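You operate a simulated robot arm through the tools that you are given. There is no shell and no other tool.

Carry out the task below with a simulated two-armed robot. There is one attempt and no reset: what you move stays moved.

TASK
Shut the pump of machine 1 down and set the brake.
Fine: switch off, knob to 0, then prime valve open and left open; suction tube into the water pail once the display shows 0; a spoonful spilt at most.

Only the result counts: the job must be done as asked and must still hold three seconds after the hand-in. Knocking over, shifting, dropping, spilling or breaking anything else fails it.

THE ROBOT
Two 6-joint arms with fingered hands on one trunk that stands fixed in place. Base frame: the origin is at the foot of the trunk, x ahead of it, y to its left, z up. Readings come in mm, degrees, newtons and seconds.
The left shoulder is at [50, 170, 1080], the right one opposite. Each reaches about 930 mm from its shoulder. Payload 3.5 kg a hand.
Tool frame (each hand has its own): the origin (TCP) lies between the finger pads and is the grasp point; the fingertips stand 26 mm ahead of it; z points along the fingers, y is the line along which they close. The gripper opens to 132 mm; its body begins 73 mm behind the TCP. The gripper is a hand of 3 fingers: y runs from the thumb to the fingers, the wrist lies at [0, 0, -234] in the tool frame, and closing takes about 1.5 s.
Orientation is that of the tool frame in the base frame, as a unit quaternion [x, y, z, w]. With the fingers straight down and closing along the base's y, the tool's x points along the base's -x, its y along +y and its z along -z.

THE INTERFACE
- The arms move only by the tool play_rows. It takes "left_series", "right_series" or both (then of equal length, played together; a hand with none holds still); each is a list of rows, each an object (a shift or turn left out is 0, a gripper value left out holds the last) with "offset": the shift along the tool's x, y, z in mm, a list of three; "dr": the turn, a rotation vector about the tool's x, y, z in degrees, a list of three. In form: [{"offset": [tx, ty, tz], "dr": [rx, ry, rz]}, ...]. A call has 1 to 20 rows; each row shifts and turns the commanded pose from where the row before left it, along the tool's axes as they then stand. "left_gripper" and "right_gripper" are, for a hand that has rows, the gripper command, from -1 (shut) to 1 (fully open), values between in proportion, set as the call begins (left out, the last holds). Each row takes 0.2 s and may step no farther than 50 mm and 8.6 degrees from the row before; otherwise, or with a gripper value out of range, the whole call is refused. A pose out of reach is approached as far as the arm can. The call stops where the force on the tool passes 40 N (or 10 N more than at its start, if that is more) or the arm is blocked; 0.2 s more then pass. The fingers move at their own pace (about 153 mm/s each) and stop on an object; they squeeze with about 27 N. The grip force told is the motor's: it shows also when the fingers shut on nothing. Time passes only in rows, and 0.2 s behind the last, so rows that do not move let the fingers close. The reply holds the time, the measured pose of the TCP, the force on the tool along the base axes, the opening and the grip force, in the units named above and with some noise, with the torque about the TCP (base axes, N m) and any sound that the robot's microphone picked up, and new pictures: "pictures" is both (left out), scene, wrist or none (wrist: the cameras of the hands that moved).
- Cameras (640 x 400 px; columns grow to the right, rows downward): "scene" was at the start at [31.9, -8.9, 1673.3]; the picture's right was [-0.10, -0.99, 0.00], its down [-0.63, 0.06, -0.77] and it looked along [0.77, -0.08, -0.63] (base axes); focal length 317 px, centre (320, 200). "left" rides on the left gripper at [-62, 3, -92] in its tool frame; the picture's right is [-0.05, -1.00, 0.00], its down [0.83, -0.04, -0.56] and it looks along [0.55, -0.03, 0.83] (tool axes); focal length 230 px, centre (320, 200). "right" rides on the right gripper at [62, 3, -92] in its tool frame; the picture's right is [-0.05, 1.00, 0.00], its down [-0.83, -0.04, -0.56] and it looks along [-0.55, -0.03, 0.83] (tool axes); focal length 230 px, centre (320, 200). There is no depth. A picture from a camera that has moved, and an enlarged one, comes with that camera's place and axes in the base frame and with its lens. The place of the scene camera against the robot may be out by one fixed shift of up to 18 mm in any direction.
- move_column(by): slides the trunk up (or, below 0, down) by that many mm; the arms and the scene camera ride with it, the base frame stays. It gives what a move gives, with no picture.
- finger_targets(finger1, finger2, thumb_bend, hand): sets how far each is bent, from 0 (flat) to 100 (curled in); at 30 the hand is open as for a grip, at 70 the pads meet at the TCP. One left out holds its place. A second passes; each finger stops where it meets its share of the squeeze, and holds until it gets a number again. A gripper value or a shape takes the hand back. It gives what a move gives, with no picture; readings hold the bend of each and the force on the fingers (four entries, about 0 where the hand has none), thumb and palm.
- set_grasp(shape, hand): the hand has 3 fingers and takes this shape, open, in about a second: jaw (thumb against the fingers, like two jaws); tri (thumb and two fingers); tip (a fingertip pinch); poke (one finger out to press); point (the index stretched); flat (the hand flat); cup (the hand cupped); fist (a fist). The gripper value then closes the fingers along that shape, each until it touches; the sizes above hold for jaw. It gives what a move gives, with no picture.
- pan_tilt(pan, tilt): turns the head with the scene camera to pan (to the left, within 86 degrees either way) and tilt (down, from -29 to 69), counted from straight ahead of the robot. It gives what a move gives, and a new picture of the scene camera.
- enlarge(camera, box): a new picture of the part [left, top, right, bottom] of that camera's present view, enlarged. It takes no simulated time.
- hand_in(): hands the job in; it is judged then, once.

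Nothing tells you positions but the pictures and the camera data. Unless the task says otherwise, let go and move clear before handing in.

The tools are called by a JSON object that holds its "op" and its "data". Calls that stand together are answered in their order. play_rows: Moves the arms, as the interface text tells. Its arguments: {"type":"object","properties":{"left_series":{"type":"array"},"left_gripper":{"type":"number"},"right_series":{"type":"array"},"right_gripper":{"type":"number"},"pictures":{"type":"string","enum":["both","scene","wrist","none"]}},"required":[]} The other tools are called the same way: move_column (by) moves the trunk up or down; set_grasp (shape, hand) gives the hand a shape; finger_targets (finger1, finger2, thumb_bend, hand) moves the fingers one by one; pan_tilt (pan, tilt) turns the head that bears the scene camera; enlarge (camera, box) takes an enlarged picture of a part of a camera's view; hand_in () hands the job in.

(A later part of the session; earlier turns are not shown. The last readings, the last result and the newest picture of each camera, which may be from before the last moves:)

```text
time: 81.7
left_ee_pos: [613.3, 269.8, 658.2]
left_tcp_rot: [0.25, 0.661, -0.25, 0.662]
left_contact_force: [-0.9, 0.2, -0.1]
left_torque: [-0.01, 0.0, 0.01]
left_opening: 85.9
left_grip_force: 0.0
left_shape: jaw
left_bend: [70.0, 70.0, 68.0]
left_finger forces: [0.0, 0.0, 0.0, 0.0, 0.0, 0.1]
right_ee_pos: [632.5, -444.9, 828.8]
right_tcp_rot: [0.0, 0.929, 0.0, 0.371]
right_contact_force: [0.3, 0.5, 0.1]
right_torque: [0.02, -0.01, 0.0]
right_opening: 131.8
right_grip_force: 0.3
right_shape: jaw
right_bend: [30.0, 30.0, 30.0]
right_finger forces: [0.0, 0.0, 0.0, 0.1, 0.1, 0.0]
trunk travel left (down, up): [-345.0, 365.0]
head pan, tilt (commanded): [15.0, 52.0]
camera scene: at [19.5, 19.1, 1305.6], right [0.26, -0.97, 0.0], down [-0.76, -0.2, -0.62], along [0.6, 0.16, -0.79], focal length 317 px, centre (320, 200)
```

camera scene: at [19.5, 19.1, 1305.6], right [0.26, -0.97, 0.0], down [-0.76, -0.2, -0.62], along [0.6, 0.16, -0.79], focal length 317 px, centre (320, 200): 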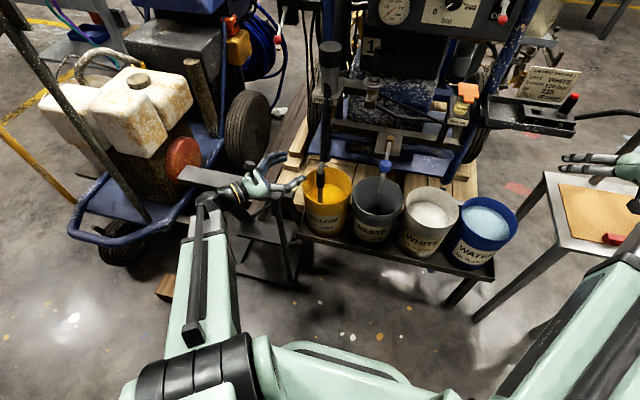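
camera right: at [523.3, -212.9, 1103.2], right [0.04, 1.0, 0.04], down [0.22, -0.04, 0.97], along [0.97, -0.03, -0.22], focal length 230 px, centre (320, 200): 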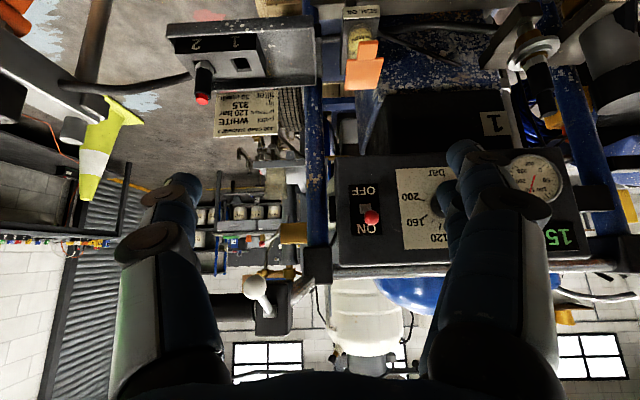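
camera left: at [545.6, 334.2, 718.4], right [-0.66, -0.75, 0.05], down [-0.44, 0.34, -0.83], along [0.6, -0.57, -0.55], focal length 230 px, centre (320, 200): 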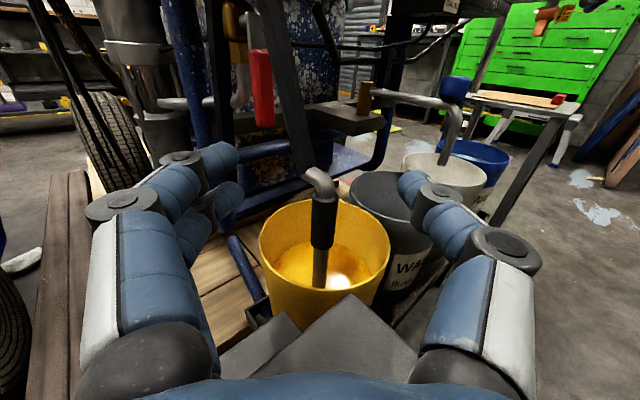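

There is a grey step stool right under the left hand. I look closer before moving anything down there.

{"op": "enlarge", "data": {"camera": "scene", "box": [170, 140, 350, 290]}}

{"op": "play_rows", "data": {"left_series": [{"offset": [-40, 0, 0]}, {"offset": [-40, 0, 0]}, {"offset": [-40, 0, 0]}], "pictures": "both"}}

{"op": "enlarge", "data": {"camera": "left", "box": [200, 200, 480, 395]}}

{"op": "enlarge", "data": {"camera": "scene", "box": [170, 140, 350, 290]}}

```text
2.67 times, centred on (260, 215) of scene
camera zoom: at [19.5, 19.1, 1305.6], right [0.26, -0.97, 0.0], down [-0.76, -0.2, -0.62], along [0.6, 0.16, -0.79], focal length 844 px, centre (480, 160)
```

zoom: 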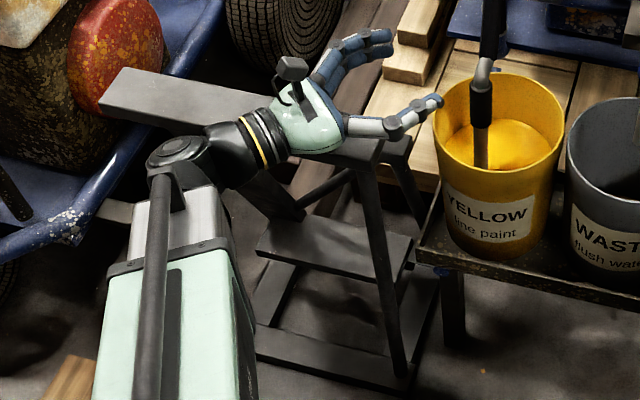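

```text
time: 82.5
left_ee_pos: [611.9, 271.7, 777.6]
left_tcp_rot: [0.251, 0.661, -0.251, 0.661]
left_contact_force: [0.5, 0.5, 0.7]
left_torque: [0.0, 0.03, -0.03]
left_opening: 85.6
left_grip_force: 0.1
left_shape: jaw
left_bend: [70.0, 70.0, 68.0]
left_finger forces: [0.0, 0.1, 0.1, 0.0, 0.1, 0.1]
right_ee_pos: [632.9, -446.3, 830.2]
right_tcp_rot: [0.0, 0.929, -0.001, 0.371]
right_contact_force: [0.1, -0.5, 0.2]
right_torque: [0.01, 0.0, -0.03]
right_opening: 131.8
right_grip_force: 0.1
right_shape: jaw
right_bend: [30.0, 30.0, 30.0]
right_finger forces: [0.0, 0.1, 0.0, 0.0, 0.1, 0.1]
trunk travel left (down, up): [-345.0, 365.0]
head pan, tilt (commanded): [15.0, 52.0]
camera scene: at [19.5, 19.0, 1305.5], right [0.26, -0.97, 0.0], down [-0.76, -0.2, -0.62], along [0.59, 0.16, -0.79], focal length 317 px, centre (320, 200)
camera left: at [544.7, 337.5, 838.7], right [-0.66, -0.75, 0.05], down [-0.44, 0.33, -0.83], along [0.6, -0.57, -0.55], focal length 230 px, centre (320, 200)
```

scene: 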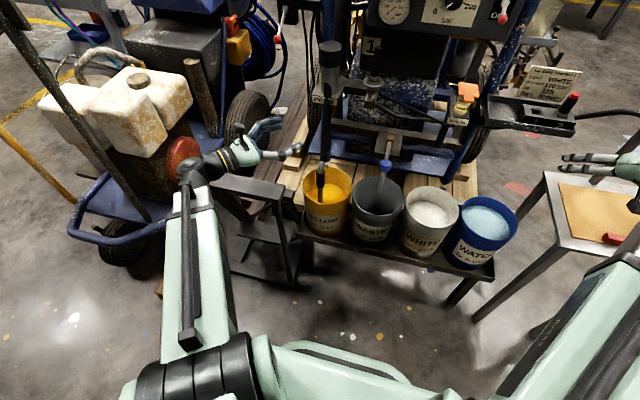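
left: 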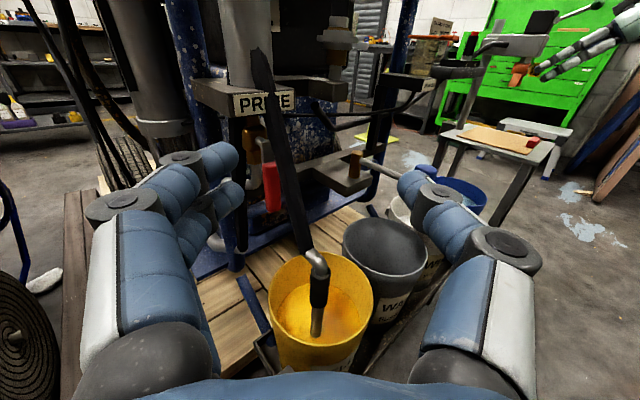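

```text
2.05 times, centred on (340, 298) of left
camera zoom: at [544.7, 337.5, 838.7], right [-0.66, -0.75, 0.05], down [-0.44, 0.33, -0.83], along [0.6, -0.57, -0.55], focal length 472 px, centre (279, 0)
```

zoom: 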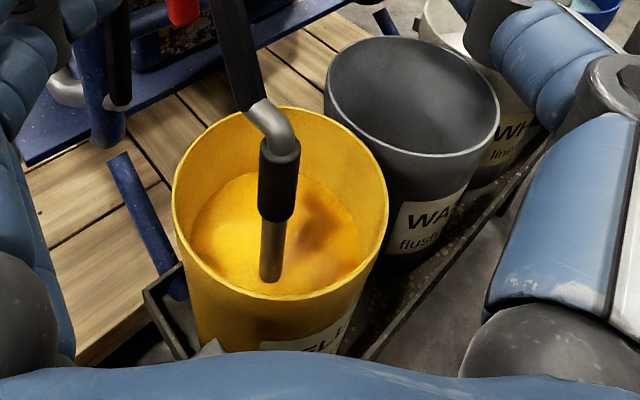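

```text
2.67 times, centred on (260, 215) of scene
camera zoom: at [19.5, 19.0, 1305.5], right [0.26, -0.97, 0.0], down [-0.76, -0.2, -0.62], along [0.59, 0.16, -0.79], focal length 844 px, centre (480, 160)
```

zoom: 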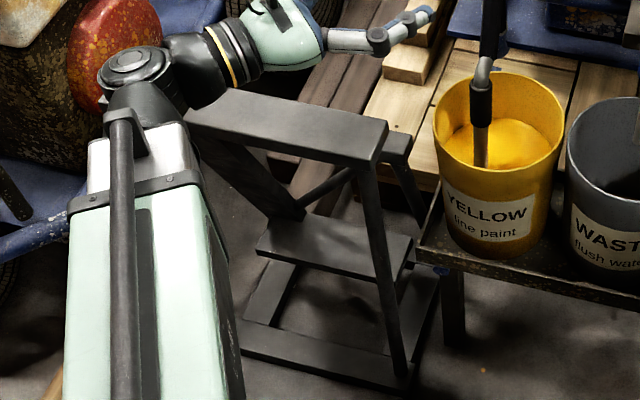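

The stool's top is at about z 610, x 521-585, y from 270 leftward, so I must approach the tube from straight ahead. I move the hand right and alternately raise the trunk and lower the hand, to gain working room.

{"op": "play_rows", "data": {"left_series": [{"offset": [0, -14.5, 38]}, {"offset": [0, -14.5, 38]}], "pictures": "none"}}

{"op": "move_column", "data": {"by": 150}}

{"op": "play_rows", "data": {"left_series": [{"offset": [48, 0, 0]}, {"offset": [48, 0, 0]}, {"offset": [48, 0, 0]}], "pictures": "none"}}

{"op": "move_column", "data": {"by": 150}}

{"op": "play_rows", "data": {"left_series": [{"offset": [48, 0, 0]}, {"offset": [48, 0, 0]}, {"offset": [48, 0, 0]}, {"offset": [40, 0, 0]}], "pictures": "both"}}

```text
time: 83.1
left_ee_pos: [645.5, 199.7, 778.2]
left_tcp_rot: [0.251, 0.661, -0.25, 0.662]
left_contact_force: [-0.2, 0.4, -0.5]
left_torque: [0.03, 0.0, 0.02]
left_opening: 85.8
left_grip_force: 0.0
left_shape: jaw
left_bend: [70.0, 70.0, 68.0]
left_finger forces: [0.0, 0.0, 0.1, 0.0, 0.0, 0.0]
right_ee_pos: [632.5, -446.1, 831.3]
right_tcp_rot: [0.0, 0.928, 0.001, 0.372]
right_contact_force: [0.0, 0.4, -0.7]
right_torque: [0.02, -0.04, -0.02]
right_opening: 131.8
right_grip_force: 0.1
right_shape: jaw
right_bend: [30.0, 30.0, 30.0]
right_finger forces: [0.1, 0.0, 0.0, 0.0, 0.0, 0.0]
trunk travel left (down, up): [-345.0, 365.0]
head pan, tilt (commanded): [15.0, 52.0]
```

```text
time: 84.9
left_ee_pos: [646.6, 200.1, 926.6]
left_tcp_rot: [0.251, 0.661, -0.251, 0.661]
left_contact_force: [-0.2, -0.4, -0.4]
left_torque: [-0.01, 0.01, -0.01]
left_opening: 85.4
left_grip_force: 0.0
left_shape: jaw
left_bend: [70.0, 70.0, 68.0]
left_finger forces: [0.1, 0.0, 0.0, 0.0, 0.1, 0.0]
right_ee_pos: [632.8, -446.3, 980.0]
right_tcp_rot: [0.0, 0.929, 0.0, 0.371]
right_contact_force: [0.2, -0.3, 0.1]
right_torque: [-0.03, 0.02, 0.05]
right_opening: 131.7
right_grip_force: 0.1
right_shape: jaw
right_bend: [30.0, 30.0, 30.0]
right_finger forces: [0.0, 0.0, 0.0, 0.0, 0.1, 0.0]
trunk travel left (down, up): [-495.0, 215.0]
head pan, tilt (commanded): [15.0, 52.0]
```

```text
time: 85.7
left_ee_pos: [648.6, 200.9, 782.7]
left_tcp_rot: [0.25, 0.661, -0.25, 0.662]
left_contact_force: [0.4, -0.3, -0.1]
left_torque: [0.01, 0.01, 0.01]
left_opening: 85.5
left_grip_force: 0.1
left_shape: jaw
left_bend: [70.0, 70.0, 68.0]
left_finger forces: [0.0, 0.1, 0.1, 0.0, 0.0, 0.0]
right_ee_pos: [631.9, -445.7, 980.4]
right_tcp_rot: [0.0, 0.929, 0.0, 0.371]
right_contact_force: [0.1, -0.3, -0.2]
right_torque: [0.0, -0.03, 0.02]
right_opening: 132.1
right_grip_force: 0.0
right_shape: jaw
right_bend: [30.0, 30.0, 30.0]
right_finger forces: [0.1, 0.0, 0.0, 0.0, 0.0, 0.1]
trunk travel left (down, up): [-495.0, 215.0]
head pan, tilt (commanded): [15.0, 52.0]
```

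```text
time: 87.4
left_ee_pos: [648.1, 199.7, 933.8]
left_tcp_rot: [0.251, 0.661, -0.25, 0.662]
left_contact_force: [0.4, 0.8, -0.1]
left_torque: [0.01, -0.02, 0.01]
left_opening: 85.5
left_grip_force: 0.0
left_shape: jaw
left_bend: [70.0, 70.0, 68.0]
left_finger forces: [0.0, 0.0, 0.0, 0.0, 0.0, 0.1]
right_ee_pos: [631.9, -446.5, 1130.2]
right_tcp_rot: [0.001, 0.928, 0.0, 0.372]
right_contact_force: [-0.5, -0.2, -0.2]
right_torque: [0.0, 0.01, 0.02]
right_opening: 131.8
right_grip_force: 0.0
right_shape: jaw
right_bend: [30.0, 30.0, 30.0]
right_finger forces: [0.0, 0.1, 0.0, 0.1, 0.0, 0.0]
trunk travel left (down, up): [-645.0, 65.0]
head pan, tilt (commanded): [15.0, 52.0]
```

```text
time: 88.4
left_ee_pos: [648.1, 198.0, 750.6]
left_tcp_rot: [0.249, 0.661, -0.249, 0.662]
left_contact_force: [0.4, 0.7, 0.6]
left_torque: [0.03, -0.01, 0.05]
left_opening: 85.4
left_grip_force: 0.0
left_shape: jaw
left_bend: [70.0, 70.0, 68.0]
left_finger forces: [0.0, 0.1, 0.1, 0.0, 0.1, 0.1]
right_ee_pos: [632.7, -446.5, 1130.3]
right_tcp_rot: [0.0, 0.928, 0.001, 0.371]
right_contact_force: [0.2, 0.0, 0.1]
right_torque: [0.0, -0.01, 0.02]
right_opening: 131.6
right_grip_force: 0.0
right_shape: jaw
right_bend: [30.0, 30.0, 30.0]
right_finger forces: [0.0, 0.1, 0.0, 0.0, 0.0, 0.1]
trunk travel left (down, up): [-645.0, 65.0]
head pan, tilt (commanded): [15.0, 52.0]
camera scene: at [19.6, 19.2, 1605.6], right [0.26, -0.97, 0.0], down [-0.76, -0.2, -0.62], along [0.59, 0.16, -0.79], focal length 317 px, centre (320, 200)
camera left: at [580.6, 263.6, 811.4], right [-0.66, -0.75, 0.05], down [-0.44, 0.34, -0.83], along [0.6, -0.57, -0.55], focal length 230 px, centre (320, 200)
```

scene: 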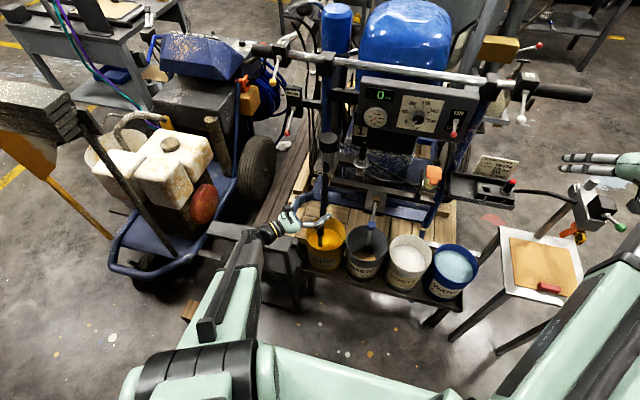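
left: 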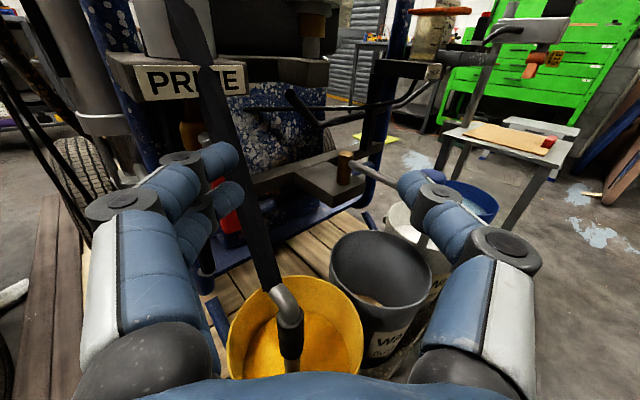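

{"op": "play_rows", "data": {"left_series": [{"dr": [-8.3, 0, 0]}, {"dr": [-8.3, 0, 0]}, {"dr": [-8.3, 0, 0]}, {"dr": [-8.3, 0, 0]}, {"dr": [-8.2, 0, 0]}, {"offset": [35, 0, -10]}, {"offset": [35, 0, -8]}], "pictures": "both"}}

{"op": "enlarge", "data": {"camera": "left", "box": [220, 120, 420, 320]}}

{"op": "enlarge", "data": {"camera": "scene", "box": [240, 160, 360, 290]}}

```text
time: 90.0
left_ee_pos: [643.6, 216.1, 688.7]
left_tcp_rot: [0.022, 0.707, -0.022, 0.706]
left_contact_force: [0.0, 0.5, -0.2]
left_torque: [0.01, 0.02, 0.04]
left_opening: 85.6
left_grip_force: 0.0
left_shape: jaw
left_bend: [70.0, 70.0, 68.0]
left_finger forces: [0.1, 0.0, 0.0, 0.1, 0.0, 0.0]
left hand out of reach, approached as far as the arm can: row 5, 7
right_ee_pos: [632.4, -445.4, 1129.7]
right_tcp_rot: [-0.001, 0.929, 0.001, 0.371]
right_contact_force: [0.0, 0.6, 0.3]
right_torque: [-0.01, 0.0, -0.01]
right_opening: 131.8
right_grip_force: 0.1
right_shape: jaw
right_bend: [30.0, 30.0, 30.0]
right_finger forces: [0.0, 0.0, 0.0, 0.1, 0.0, 0.0]
trunk travel left (down, up): [-645.0, 65.0]
head pan, tilt (commanded): [15.0, 52.0]
camera scene: at [19.7, 19.1, 1605.6], right [0.26, -0.97, 0.0], down [-0.76, -0.2, -0.62], along [0.59, 0.16, -0.79], focal length 317 px, centre (320, 200)
camera left: at [552.1, 225.3, 749.3], right [-0.06, -1.0, 0.05], down [-0.56, -0.01, -0.83], along [0.83, -0.08, -0.56], focal length 230 px, centre (320, 200)
```

scene: 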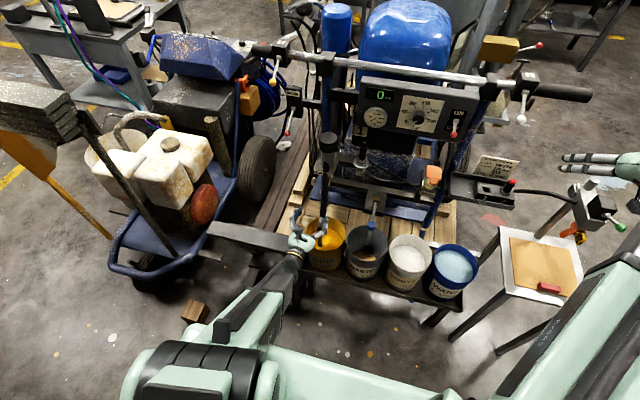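
left: 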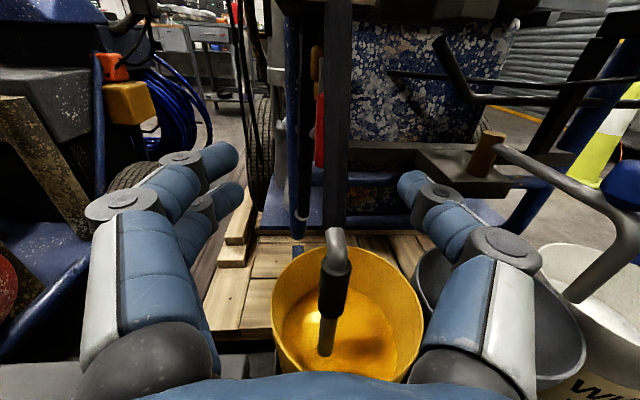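

```text
2.00 times, centred on (320, 220) of left
camera zoom: at [552.1, 225.3, 749.3], right [-0.06, -1.0, 0.05], down [-0.56, -0.01, -0.83], along [0.83, -0.08, -0.56], focal length 460 px, centre (320, 160)
```

zoom: 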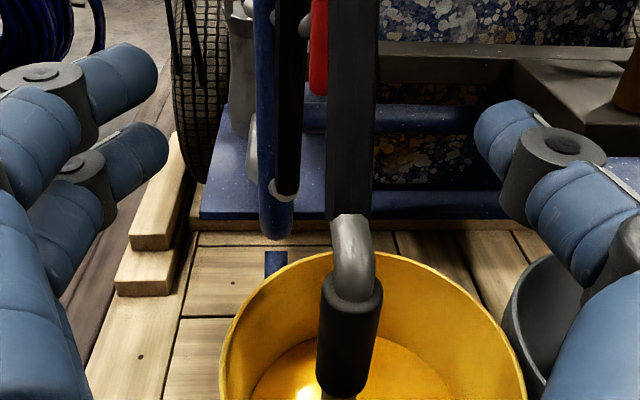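

```text
3.08 times, centred on (300, 225) of scene
camera zoom: at [19.7, 19.1, 1605.6], right [0.26, -0.97, 0.0], down [-0.76, -0.2, -0.62], along [0.59, 0.16, -0.79], focal length 974 px, centre (382, 123)
```

zoom: 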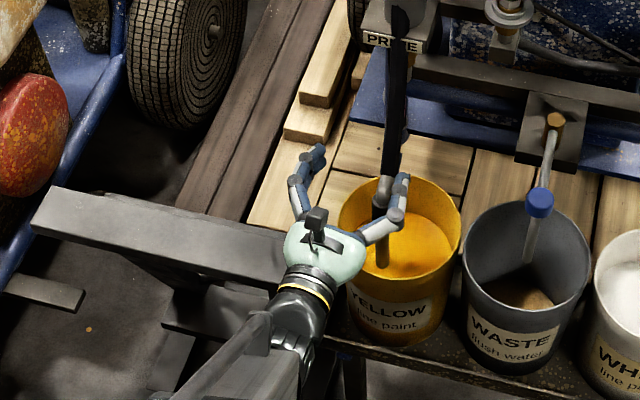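

The tube's collar is straight ahead and below at (687,194,557), its elbow bending back at z 612. I line up in y and come down with the jaws straddling it.

{"op": "play_rows", "data": {"left_series": [{"offset": [0, -21, 13.4]}, {"offset": [42, 0, 3]}, {"offset": [42, 0, 3]}, {"offset": [42, 0, 3]}], "pictures": "both"}}

{"op": "enlarge", "data": {"camera": "left", "box": [220, 100, 420, 300]}}

{"op": "enlarge", "data": {"camera": "scene", "box": [240, 160, 360, 290]}}

```text
time: 91.0
left_ee_pos: [703.8, 225.2, 607.9]
left_tcp_rot: [0.022, 0.707, -0.022, 0.706]
left_contact_force: [-0.2, 0.1, 0.5]
left_torque: [0.0, 0.02, 0.04]
left_opening: 85.5
left_grip_force: 0.0
left_shape: jaw
left_bend: [70.0, 70.0, 68.0]
left_finger forces: [0.1, 0.1, 0.0, 0.1, 0.0, 0.1]
left hand out of reach, approached as far as the arm can: row 1, 2, 3, 4
right_ee_pos: [633.8, -445.7, 1129.8]
right_tcp_rot: [0.0, 0.929, -0.001, 0.371]
right_contact_force: [-0.9, 0.3, -0.4]
right_torque: [-0.02, -0.03, 0.02]
right_opening: 131.9
right_grip_force: 0.0
right_shape: jaw
right_bend: [30.0, 30.0, 30.0]
right_finger forces: [0.1, 0.0, 0.0, 0.0, 0.1, 0.0]
trunk travel left (down, up): [-645.0, 65.0]
head pan, tilt (commanded): [15.0, 52.0]
camera scene: at [19.6, 19.4, 1605.5], right [0.26, -0.97, 0.0], down [-0.76, -0.2, -0.62], along [0.59, 0.16, -0.79], focal length 317 px, centre (320, 200)
camera left: at [612.9, 234.9, 669.8], right [-0.06, -1.0, 0.05], down [-0.56, -0.01, -0.83], along [0.83, -0.08, -0.56], focal length 230 px, centre (320, 200)
```

scene: 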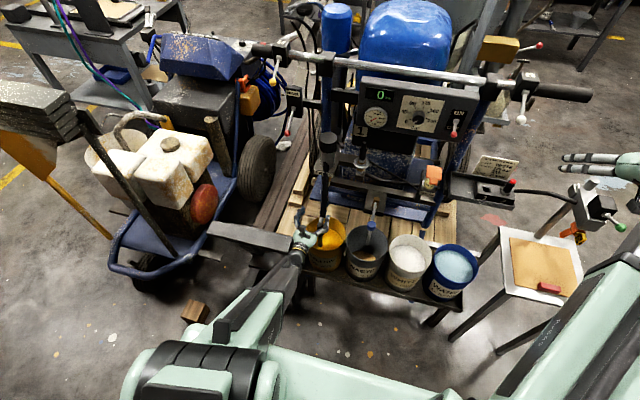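
left: 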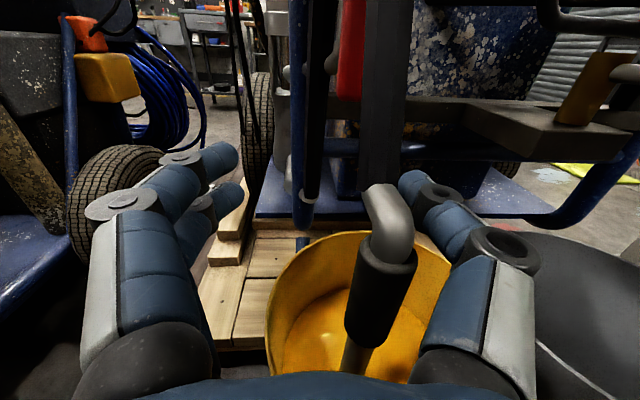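

```text
2.00 times, centred on (320, 200) of left
camera zoom: at [612.9, 234.9, 669.8], right [-0.06, -1.0, 0.05], down [-0.56, -0.01, -0.83], along [0.83, -0.08, -0.56], focal length 460 px, centre (320, 200)
```

zoom: 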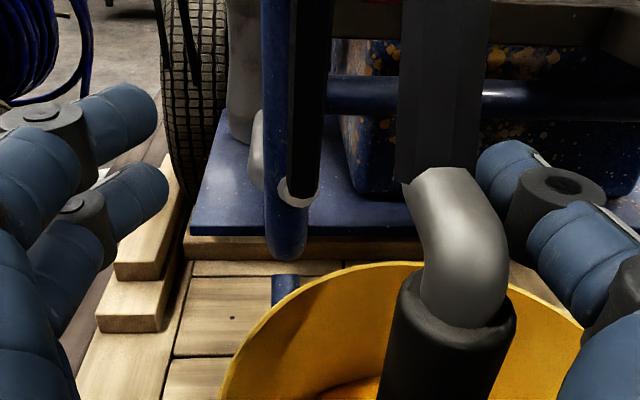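

```text
3.08 times, centred on (300, 225) of scene
camera zoom: at [19.6, 19.4, 1605.5], right [0.26, -0.97, 0.0], down [-0.76, -0.2, -0.62], along [0.59, 0.16, -0.79], focal length 974 px, centre (382, 123)
```

zoom: 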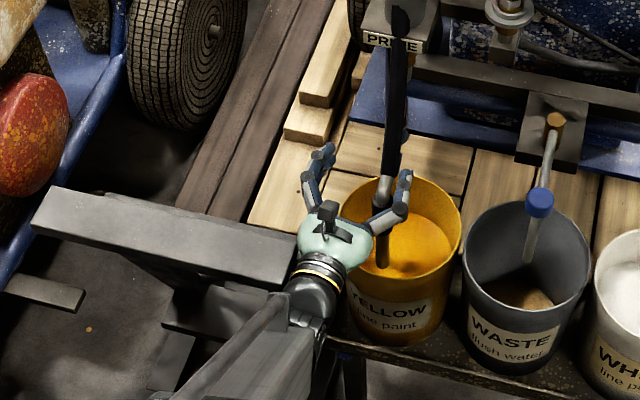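

The arm ran into a wrist-bend limit and was pushed forward a bit, without touching anything. I pitch the hand down about 17° to relieve it.

{"op": "play_rows", "data": {"left_series": [{"offset": [-15, 0, 0], "dr": [0, 8.6, 0]}, {"dr": [0, 8.6, 0]}], "pictures": "wrist"}}

```text
time: 91.6
left_ee_pos: [702.3, 222.0, 625.4]
left_tcp_rot: [0.024, 0.805, -0.017, 0.593]
left_contact_force: [0.2, 0.1, -0.8]
left_torque: [0.0, -0.01, 0.0]
left_opening: 85.5
left_grip_force: 0.0
left_shape: jaw
left_bend: [70.0, 70.0, 68.0]
left_finger forces: [0.0, 0.0, 0.0, 0.0, 0.0, 0.2]
right_ee_pos: [632.7, -445.4, 1128.8]
right_tcp_rot: [0.001, 0.929, 0.0, 0.371]
right_contact_force: [-0.7, -1.0, 0.5]
right_torque: [0.01, 0.0, -0.02]
right_opening: 131.8
right_grip_force: 0.1
right_shape: jaw
right_bend: [30.0, 30.0, 30.0]
right_finger forces: [0.1, 0.1, 0.0, 0.0, 0.1, 0.0]
trunk travel left (down, up): [-645.0, 65.0]
head pan, tilt (commanded): [15.0, 52.0]
camera left: at [633.4, 231.3, 710.5], right [-0.04, -1.0, 0.05], down [-0.78, 0.0, -0.63], along [0.63, -0.07, -0.78], focal length 230 px, centre (320, 200)
```

left: 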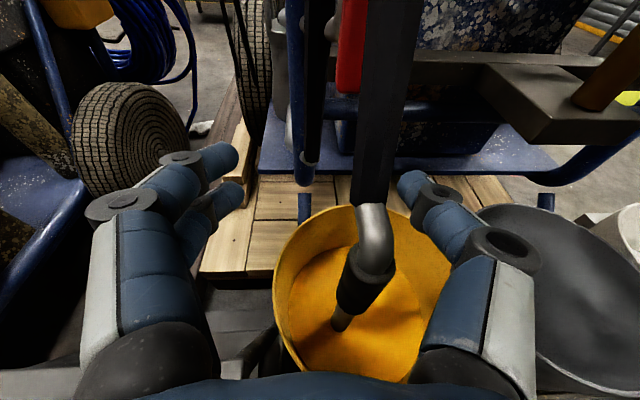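

No limit now. The collar is at (685,193,557); I centre on it sideways and then descend to it.

{"op": "play_rows", "data": {"left_series": [{"offset": [0, -15, 0]}, {"offset": [0, -15, 0]}, {"offset": [22, 0, 1]}, {"offset": [22, 0, 1]}, {"offset": [20, 0, 1]}], "pictures": "both"}}

{"op": "enlarge", "data": {"camera": "scene", "box": [240, 160, 360, 290]}}

```text
time: 92.8
left_ee_pos: [684.5, 197.5, 562.4]
left_tcp_rot: [0.026, 0.805, -0.02, 0.593]
left_contact_force: [0.4, -0.1, 0.4]
left_torque: [-0.02, 0.0, 0.0]
left_opening: 85.7
left_grip_force: 0.1
left_shape: jaw
left_bend: [70.0, 70.0, 68.0]
left_finger forces: [0.0, 0.0, 0.1, 0.0, 0.0, 0.0]
left hand out of reach, approached as far as the arm can: row 5
right_ee_pos: [633.0, -446.3, 1129.1]
right_tcp_rot: [0.0, 0.929, 0.0, 0.371]
right_contact_force: [-0.8, 0.0, -0.4]
right_torque: [0.03, 0.01, -0.02]
right_opening: 132.1
right_grip_force: 0.0
right_shape: jaw
right_bend: [30.0, 30.0, 30.0]
right_finger forces: [0.0, 0.1, 0.0, 0.0, 0.0, 0.0]
trunk travel left (down, up): [-645.0, 65.0]
head pan, tilt (commanded): [15.0, 52.0]
camera scene: at [19.5, 19.1, 1605.6], right [0.26, -0.97, 0.0], down [-0.76, -0.2, -0.62], along [0.59, 0.16, -0.79], focal length 317 px, centre (320, 200)
camera left: at [615.7, 206.5, 648.2], right [-0.05, -1.0, 0.05], down [-0.78, 0.01, -0.63], along [0.63, -0.07, -0.78], focal length 230 px, centre (320, 200)
```

scene: 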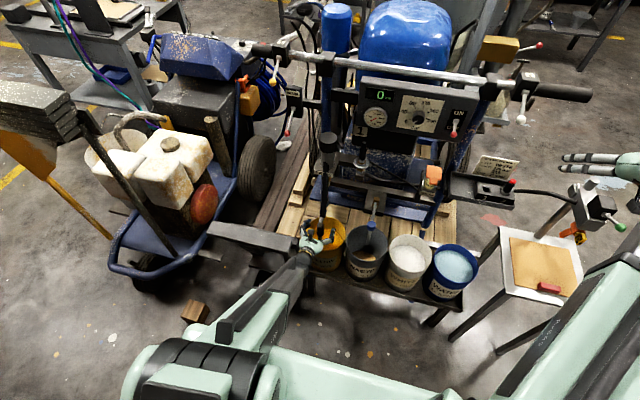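
left: 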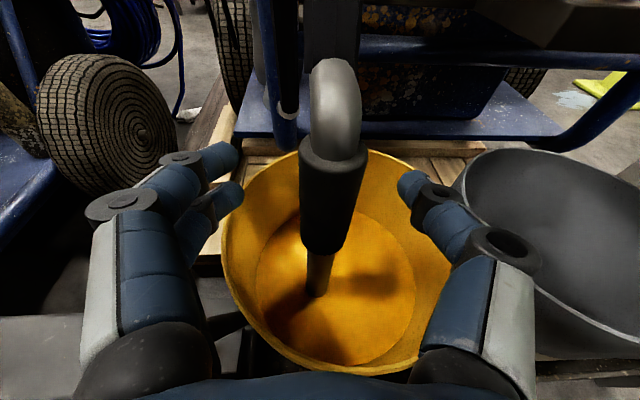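

```text
3.08 times, centred on (300, 225) of scene
camera zoom: at [19.5, 19.1, 1605.6], right [0.26, -0.97, 0.0], down [-0.76, -0.2, -0.62], along [0.59, 0.16, -0.79], focal length 974 px, centre (382, 123)
```

zoom: 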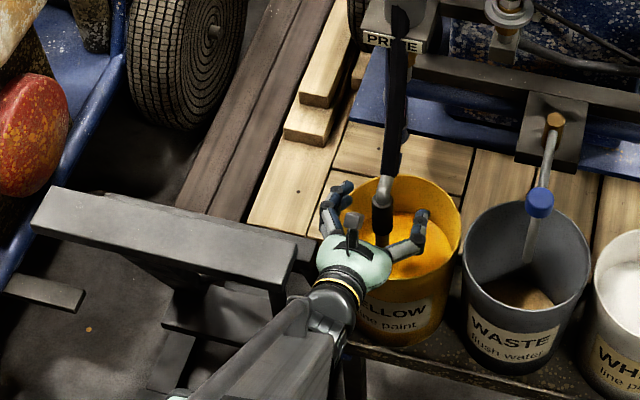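

The collar is between thumb and fingers. I close on it.

{"op": "play_rows", "data": {"left_series": [{"offset": [0, -4, 0]}, {}, {}, {}, {}, {}, {}, {}], "left_gripper": -1, "pictures": "wrist"}}

```text
time: 94.6
left_ee_pos: [685.5, 196.6, 561.9]
left_tcp_rot: [0.026, 0.804, -0.021, 0.593]
left_contact_force: [1.6, 0.1, 0.8]
left_torque: [-0.01, -0.04, -0.02]
left_opening: 0.0
left_grip_force: 26.7
left_shape: jaw
left_bend: [64.0, 71.0, 72.0]
left_finger forces: [0.1, 0.3, 0.1, 0.1, 1.9, 0.0]
left hand out of reach, approached as far as the arm can: row 1
right_ee_pos: [631.9, -445.5, 1129.3]
right_tcp_rot: [0.0, 0.928, 0.0, 0.372]
right_contact_force: [0.1, 0.0, -0.5]
right_torque: [-0.01, 0.03, -0.01]
right_opening: 132.0
right_grip_force: 0.0
right_shape: jaw
right_bend: [30.0, 30.0, 30.0]
right_finger forces: [0.0, 0.0, 0.1, 0.0, 0.1, 0.1]
trunk travel left (down, up): [-645.0, 65.0]
head pan, tilt (commanded): [15.0, 52.0]
camera left: at [615.6, 206.3, 648.4], right [-0.05, -1.0, 0.05], down [-0.78, 0.01, -0.63], along [0.63, -0.07, -0.78], focal length 230 px, centre (320, 200)
```

left: 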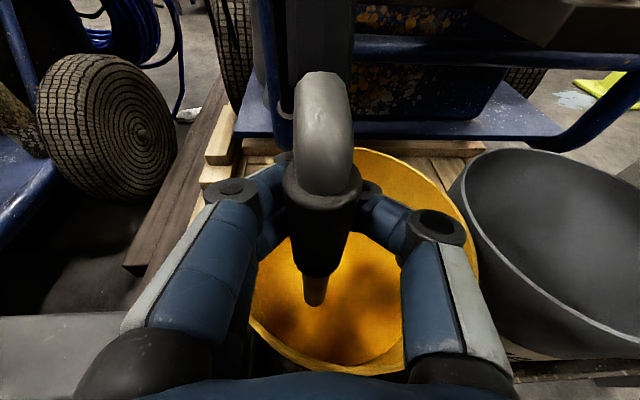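

{"op": "enlarge", "data": {"camera": "left", "box": [200, 60, 440, 320]}}

{"op": "enlarge", "data": {"camera": "scene", "box": [280, 190, 370, 280]}}

```text
1.54 times, centred on (320, 190) of left
camera zoom: at [615.6, 206.3, 648.4], right [-0.05, -1.0, 0.05], down [-0.78, 0.01, -0.63], along [0.63, -0.07, -0.78], focal length 354 px, centre (320, 215)
```

zoom: 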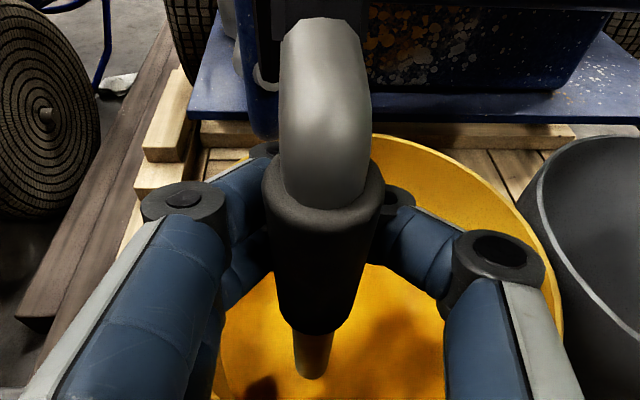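

```text
4.44 times, centred on (325, 235) of scene
camera zoom: at [19.5, 19.0, 1605.5], right [0.26, -0.97, 0.0], down [-0.76, -0.2, -0.62], along [0.59, 0.16, -0.79], focal length 1407 px, centre (298, 44)
```

zoom: 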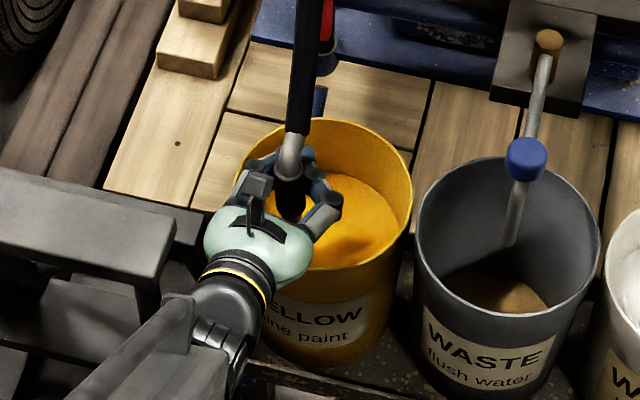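

The collar slid toward the palm and is only caged, not gripped. I open, draw the hand back a little with more downward pitch, and look again.

{"op": "play_rows", "data": {"left_series": [{}, {}, {}, {}, {}], "left_gripper": 0.3, "pictures": "wrist"}}

```text
time: 95.8
left_ee_pos: [684.1, 195.9, 562.8]
left_tcp_rot: [0.026, 0.805, -0.021, 0.592]
left_contact_force: [0.0, 0.6, 0.1]
left_torque: [-0.01, -0.01, -0.03]
left_opening: 85.3
left_grip_force: 0.0
left_shape: jaw
left_bend: [70.0, 70.0, 68.0]
left_finger forces: [0.0, 0.0, 0.0, 0.1, 0.0, 0.1]
right_ee_pos: [634.0, -445.5, 1130.7]
right_tcp_rot: [0.0, 0.928, 0.0, 0.372]
right_contact_force: [0.1, 0.1, 0.3]
right_torque: [-0.01, -0.04, -0.05]
right_opening: 131.8
right_grip_force: 0.0
right_shape: jaw
right_bend: [30.0, 30.0, 30.0]
right_finger forces: [0.0, 0.1, 0.0, 0.1, 0.1, 0.1]
trunk travel left (down, up): [-645.0, 65.0]
head pan, tilt (commanded): [15.0, 52.0]
camera left: at [615.6, 206.3, 648.4], right [-0.05, -1.0, 0.05], down [-0.78, 0.01, -0.63], along [0.63, -0.07, -0.78], focal length 230 px, centre (320, 200)
```

left: 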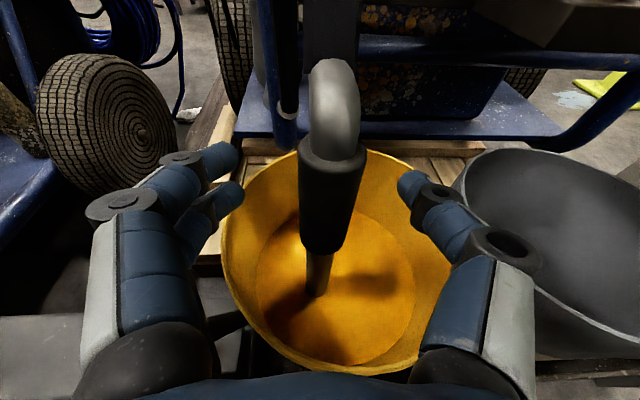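

The tube sprang back to its place. I pitch a bit more and retreat 12 mm so the collar lies at the finger pads, then check.

{"op": "play_rows", "data": {"left_series": [{"dr": [0, 8.6, 0]}, {"offset": [3, -3, -12]}], "pictures": "wrist"}}

{"op": "enlarge", "data": {"camera": "left", "box": [200, 60, 440, 320]}}

```text
time: 96.4
left_ee_pos: [671.7, 194.7, 565.7]
left_tcp_rot: [0.026, 0.846, -0.017, 0.532]
left_contact_force: [0.1, -0.5, 0.6]
left_torque: [0.0, -0.03, 0.0]
left_opening: 85.5
left_grip_force: 0.0
left_shape: jaw
left_bend: [70.0, 70.0, 68.0]
left_finger forces: [0.0, 0.0, 0.0, 0.0, 0.0, 0.0]
right_ee_pos: [632.7, -445.4, 1131.1]
right_tcp_rot: [0.001, 0.928, -0.001, 0.371]
right_contact_force: [-0.6, 0.1, -0.4]
right_torque: [0.02, 0.01, -0.02]
right_opening: 132.1
right_grip_force: 0.1
right_shape: jaw
right_bend: [30.0, 30.0, 30.0]
right_finger forces: [0.0, 0.0, 0.1, 0.0, 0.1, 0.1]
trunk travel left (down, up): [-645.0, 65.0]
head pan, tilt (commanded): [15.0, 52.0]
camera left: at [616.3, 202.6, 660.7], right [-0.04, -1.0, 0.05], down [-0.86, 0.01, -0.51], along [0.5, -0.06, -0.86], focal length 230 px, centre (320, 200)
```

left: 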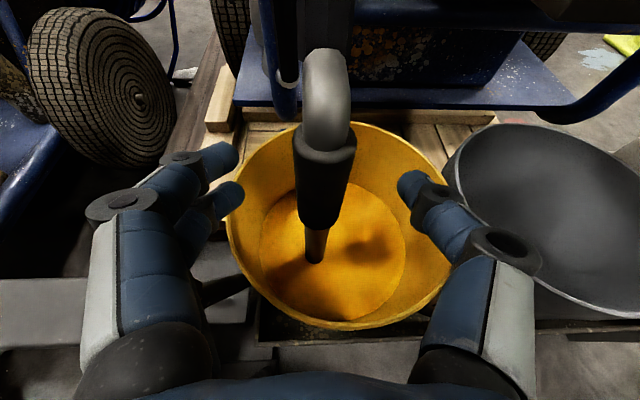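

```text
1.54 times, centred on (320, 190) of left
camera zoom: at [616.3, 202.6, 660.7], right [-0.04, -1.0, 0.05], down [-0.86, 0.01, -0.51], along [0.5, -0.06, -0.86], focal length 354 px, centre (320, 215)
```

zoom: 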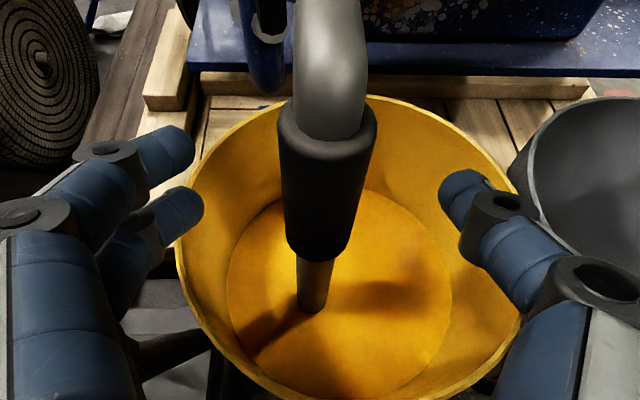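

{"op": "play_rows", "data": {"left_series": [{"offset": [0, 0, 4]}, {}, {}, {}, {}, {}, {}, {}], "left_gripper": -1, "pictures": "wrist"}}

{"op": "enlarge", "data": {"camera": "left", "box": [200, 60, 440, 320]}}

```text
time: 98.2
left_ee_pos: [675.3, 195.7, 565.1]
left_tcp_rot: [0.025, 0.847, -0.016, 0.531]
left_contact_force: [-0.2, -0.2, 0.2]
left_torque: [-0.01, 0.06, 0.02]
left_opening: 18.5
left_grip_force: 27.1
left_shape: jaw
left_bend: [72.0, 73.0, 70.0]
left_finger forces: [10.3, 12.5, 0.1, 0.1, 23.7, 0.0]
right_ee_pos: [632.9, -445.9, 1129.2]
right_tcp_rot: [0.0, 0.928, 0.0, 0.372]
right_contact_force: [0.1, 0.5, -0.6]
right_torque: [-0.01, 0.0, 0.01]
right_opening: 132.2
right_grip_force: 0.0
right_shape: jaw
right_bend: [30.0, 30.0, 30.0]
right_finger forces: [0.0, 0.0, 0.0, 0.0, 0.0, 0.0]
trunk travel left (down, up): [-645.0, 65.0]
head pan, tilt (commanded): [15.0, 52.0]
camera left: at [619.5, 203.0, 659.3], right [-0.04, -1.0, 0.05], down [-0.86, 0.01, -0.51], along [0.5, -0.06, -0.86], focal length 230 px, centre (320, 200)
```

left: 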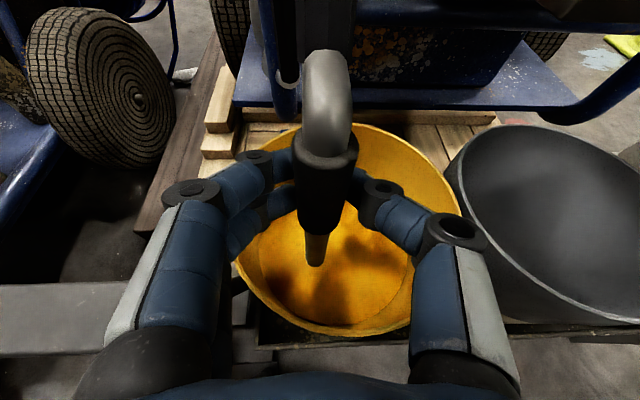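

```text
1.54 times, centred on (320, 190) of left
camera zoom: at [619.5, 203.0, 659.3], right [-0.04, -1.0, 0.05], down [-0.86, 0.01, -0.51], along [0.5, -0.06, -0.86], focal length 354 px, centre (320, 215)
```

zoom: 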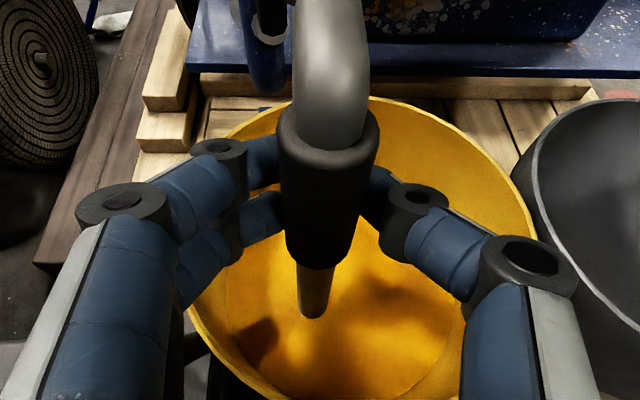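

Now there is a firm grip (about 24 N). I lift slowly and check that the tube follows.

{"op": "play_rows", "data": {"left_series": [{"offset": [-13.5, 0, -6.5]}, {"offset": [-13.5, 0, -6.5]}, {"offset": [-13.5, 0, -6.5]}], "pictures": "both"}}

{"op": "enlarge", "data": {"camera": "scene", "box": [260, 120, 380, 280]}}

```text
time: 99.0
left_ee_pos: [674.5, 195.1, 608.8]
left_tcp_rot: [0.025, 0.847, -0.016, 0.53]
left_contact_force: [1.0, -0.4, -6.5]
left_torque: [0.0, 0.07, 0.01]
left_opening: 18.5
left_grip_force: 26.7
left_shape: jaw
left_bend: [72.0, 73.0, 70.0]
left_finger forces: [9.8, 12.4, 0.0, 0.1, 23.6, 0.0]
right_ee_pos: [633.5, -446.1, 1130.0]
right_tcp_rot: [0.0, 0.928, 0.0, 0.372]
right_contact_force: [0.4, -0.3, 0.1]
right_torque: [0.05, 0.02, -0.02]
right_opening: 132.0
right_grip_force: 0.0
right_shape: jaw
right_bend: [30.0, 30.0, 30.0]
right_finger forces: [0.1, 0.1, 0.0, 0.0, 0.0, 0.0]
trunk travel left (down, up): [-645.0, 65.0]
head pan, tilt (commanded): [15.0, 52.0]
camera scene: at [19.7, 19.1, 1605.5], right [0.26, -0.97, 0.0], down [-0.76, -0.2, -0.62], along [0.59, 0.16, -0.79], focal length 317 px, centre (320, 200)
camera left: at [619.0, 201.9, 704.0], right [-0.04, -1.0, 0.05], down [-0.86, 0.01, -0.51], along [0.5, -0.06, -0.86], focal length 230 px, centre (320, 200)
```

scene: 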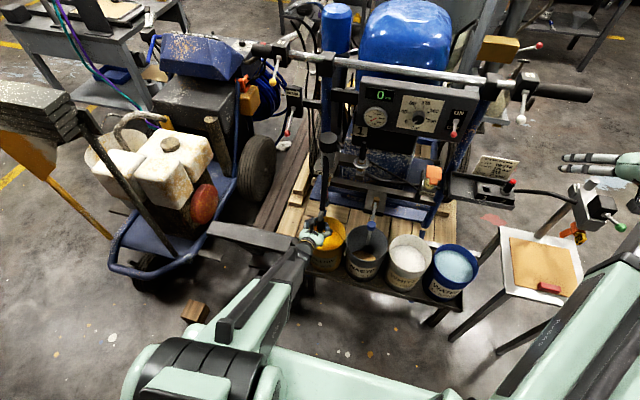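
left: 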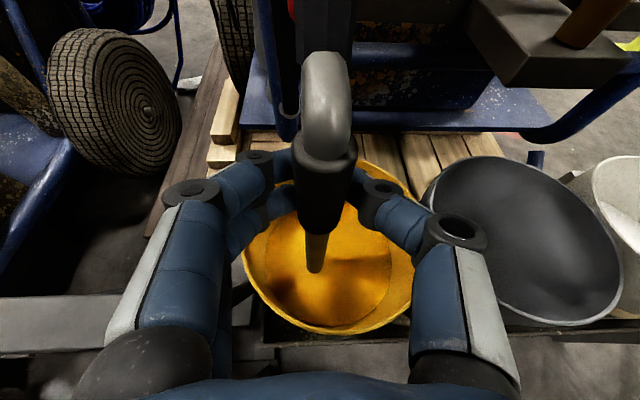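

```text
2.50 times, centred on (320, 200) of scene
camera zoom: at [19.7, 19.1, 1605.5], right [0.26, -0.97, 0.0], down [-0.76, -0.2, -0.62], along [0.59, 0.16, -0.79], focal length 792 px, centre (320, 200)
```

zoom: 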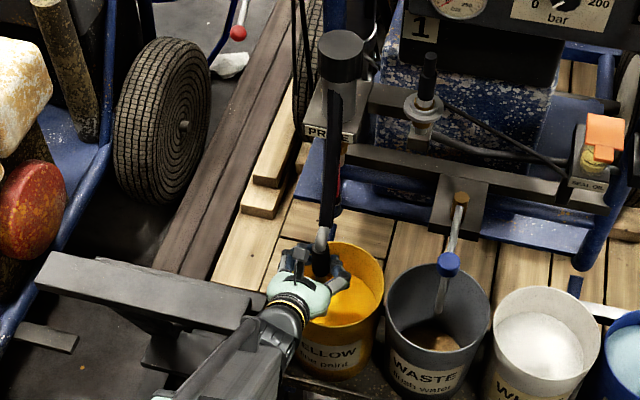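

The tube follows cleanly. I lift further with the trunk and then the arm, staying over the yellow pail.

{"op": "move_column", "data": {"by": 60}}

{"op": "play_rows", "data": {"left_series": [{"offset": [-13.5, 0, -6.5]}, {"offset": [-13.5, 0, -6.5]}, {"offset": [-13.5, 0, -6.5]}, {"offset": [-13.5, 0, -6.5]}, {"offset": [-13.5, 0, -6.5]}, {"offset": [-9, 0, -4.3]}], "pictures": "both"}}

{"op": "enlarge", "data": {"camera": "scene", "box": [250, 130, 390, 300]}}

```text
time: 100.0
left_ee_pos: [674.4, 194.5, 669.0]
left_tcp_rot: [0.025, 0.847, -0.016, 0.531]
left_contact_force: [-0.8, -0.1, -5.9]
left_torque: [0.04, 0.09, 0.02]
left_opening: 18.4
left_grip_force: 27.1
left_shape: jaw
left_bend: [72.0, 73.0, 70.0]
left_finger forces: [10.2, 12.5, 0.0, 0.0, 23.6, 0.0]
right_ee_pos: [633.0, -445.7, 1188.5]
right_tcp_rot: [0.001, 0.929, -0.001, 0.371]
right_contact_force: [0.7, 0.2, -0.5]
right_torque: [-0.02, 0.03, 0.0]
right_opening: 131.9
right_grip_force: 0.0
right_shape: jaw
right_bend: [30.0, 30.0, 30.0]
right_finger forces: [0.0, 0.1, 0.0, 0.0, 0.0, 0.0]
trunk travel left (down, up): [-705.0, 5.0]
head pan, tilt (commanded): [15.0, 52.0]
```

```text
time: 101.4
left_ee_pos: [676.3, 193.8, 754.1]
left_tcp_rot: [0.025, 0.847, -0.016, 0.531]
left_contact_force: [0.5, -0.2, -4.7]
left_torque: [0.01, 0.08, 0.0]
left_opening: 18.2
left_grip_force: 26.2
left_shape: jaw
left_bend: [72.0, 73.0, 70.0]
left_finger forces: [9.9, 12.4, 0.0, 0.0, 23.4, 0.0]
right_ee_pos: [632.8, -444.6, 1189.7]
right_tcp_rot: [0.0, 0.928, -0.001, 0.371]
right_contact_force: [-0.2, -0.2, -0.1]
right_torque: [0.0, -0.02, -0.03]
right_opening: 132.0
right_grip_force: 0.0
right_shape: jaw
right_bend: [30.0, 30.0, 30.0]
right_finger forces: [0.0, 0.0, 0.0, 0.0, 0.0, 0.0]
trunk travel left (down, up): [-705.0, 5.0]
head pan, tilt (commanded): [15.0, 52.0]
camera scene: at [19.9, 19.1, 1665.5], right [0.26, -0.97, 0.0], down [-0.76, -0.2, -0.62], along [0.59, 0.16, -0.79], focal length 317 px, centre (320, 200)
camera left: at [620.2, 201.5, 848.5], right [-0.04, -1.0, 0.05], down [-0.86, 0.01, -0.51], along [0.5, -0.06, -0.86], focal length 230 px, centre (320, 200)
```

scene: 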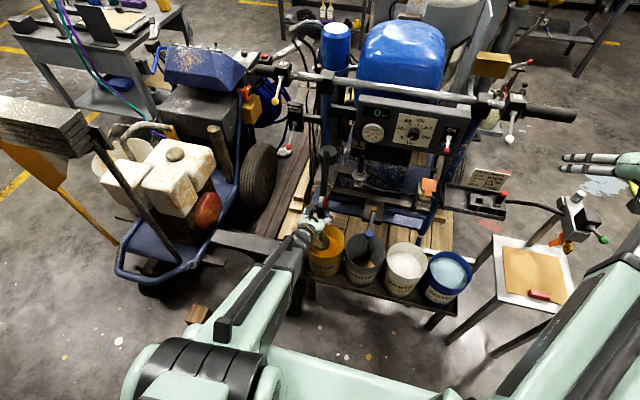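
left: 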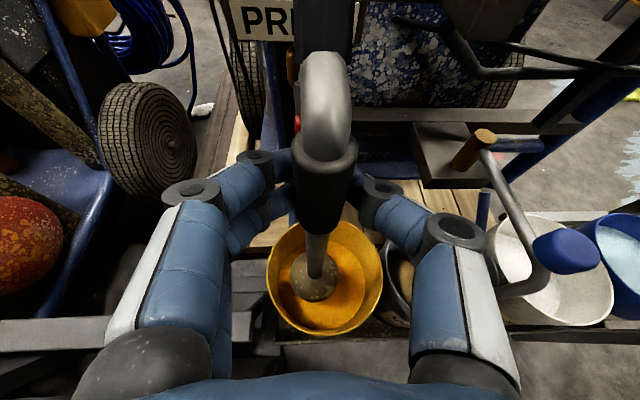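

```text
2.35 times, centred on (320, 215) of scene
camera zoom: at [19.9, 19.1, 1665.5], right [0.26, -0.97, 0.0], down [-0.76, -0.2, -0.62], along [0.59, 0.16, -0.79], focal length 745 px, centre (320, 165)
```

zoom: 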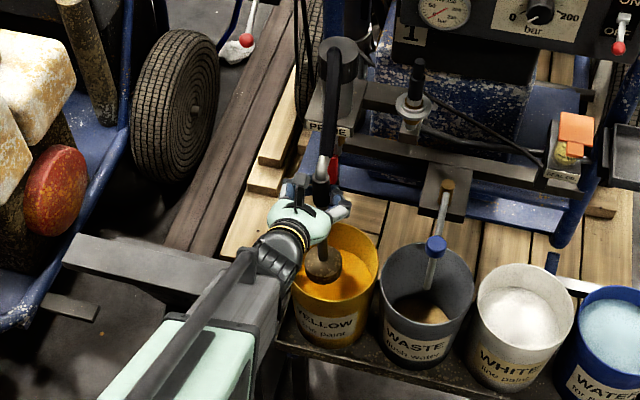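

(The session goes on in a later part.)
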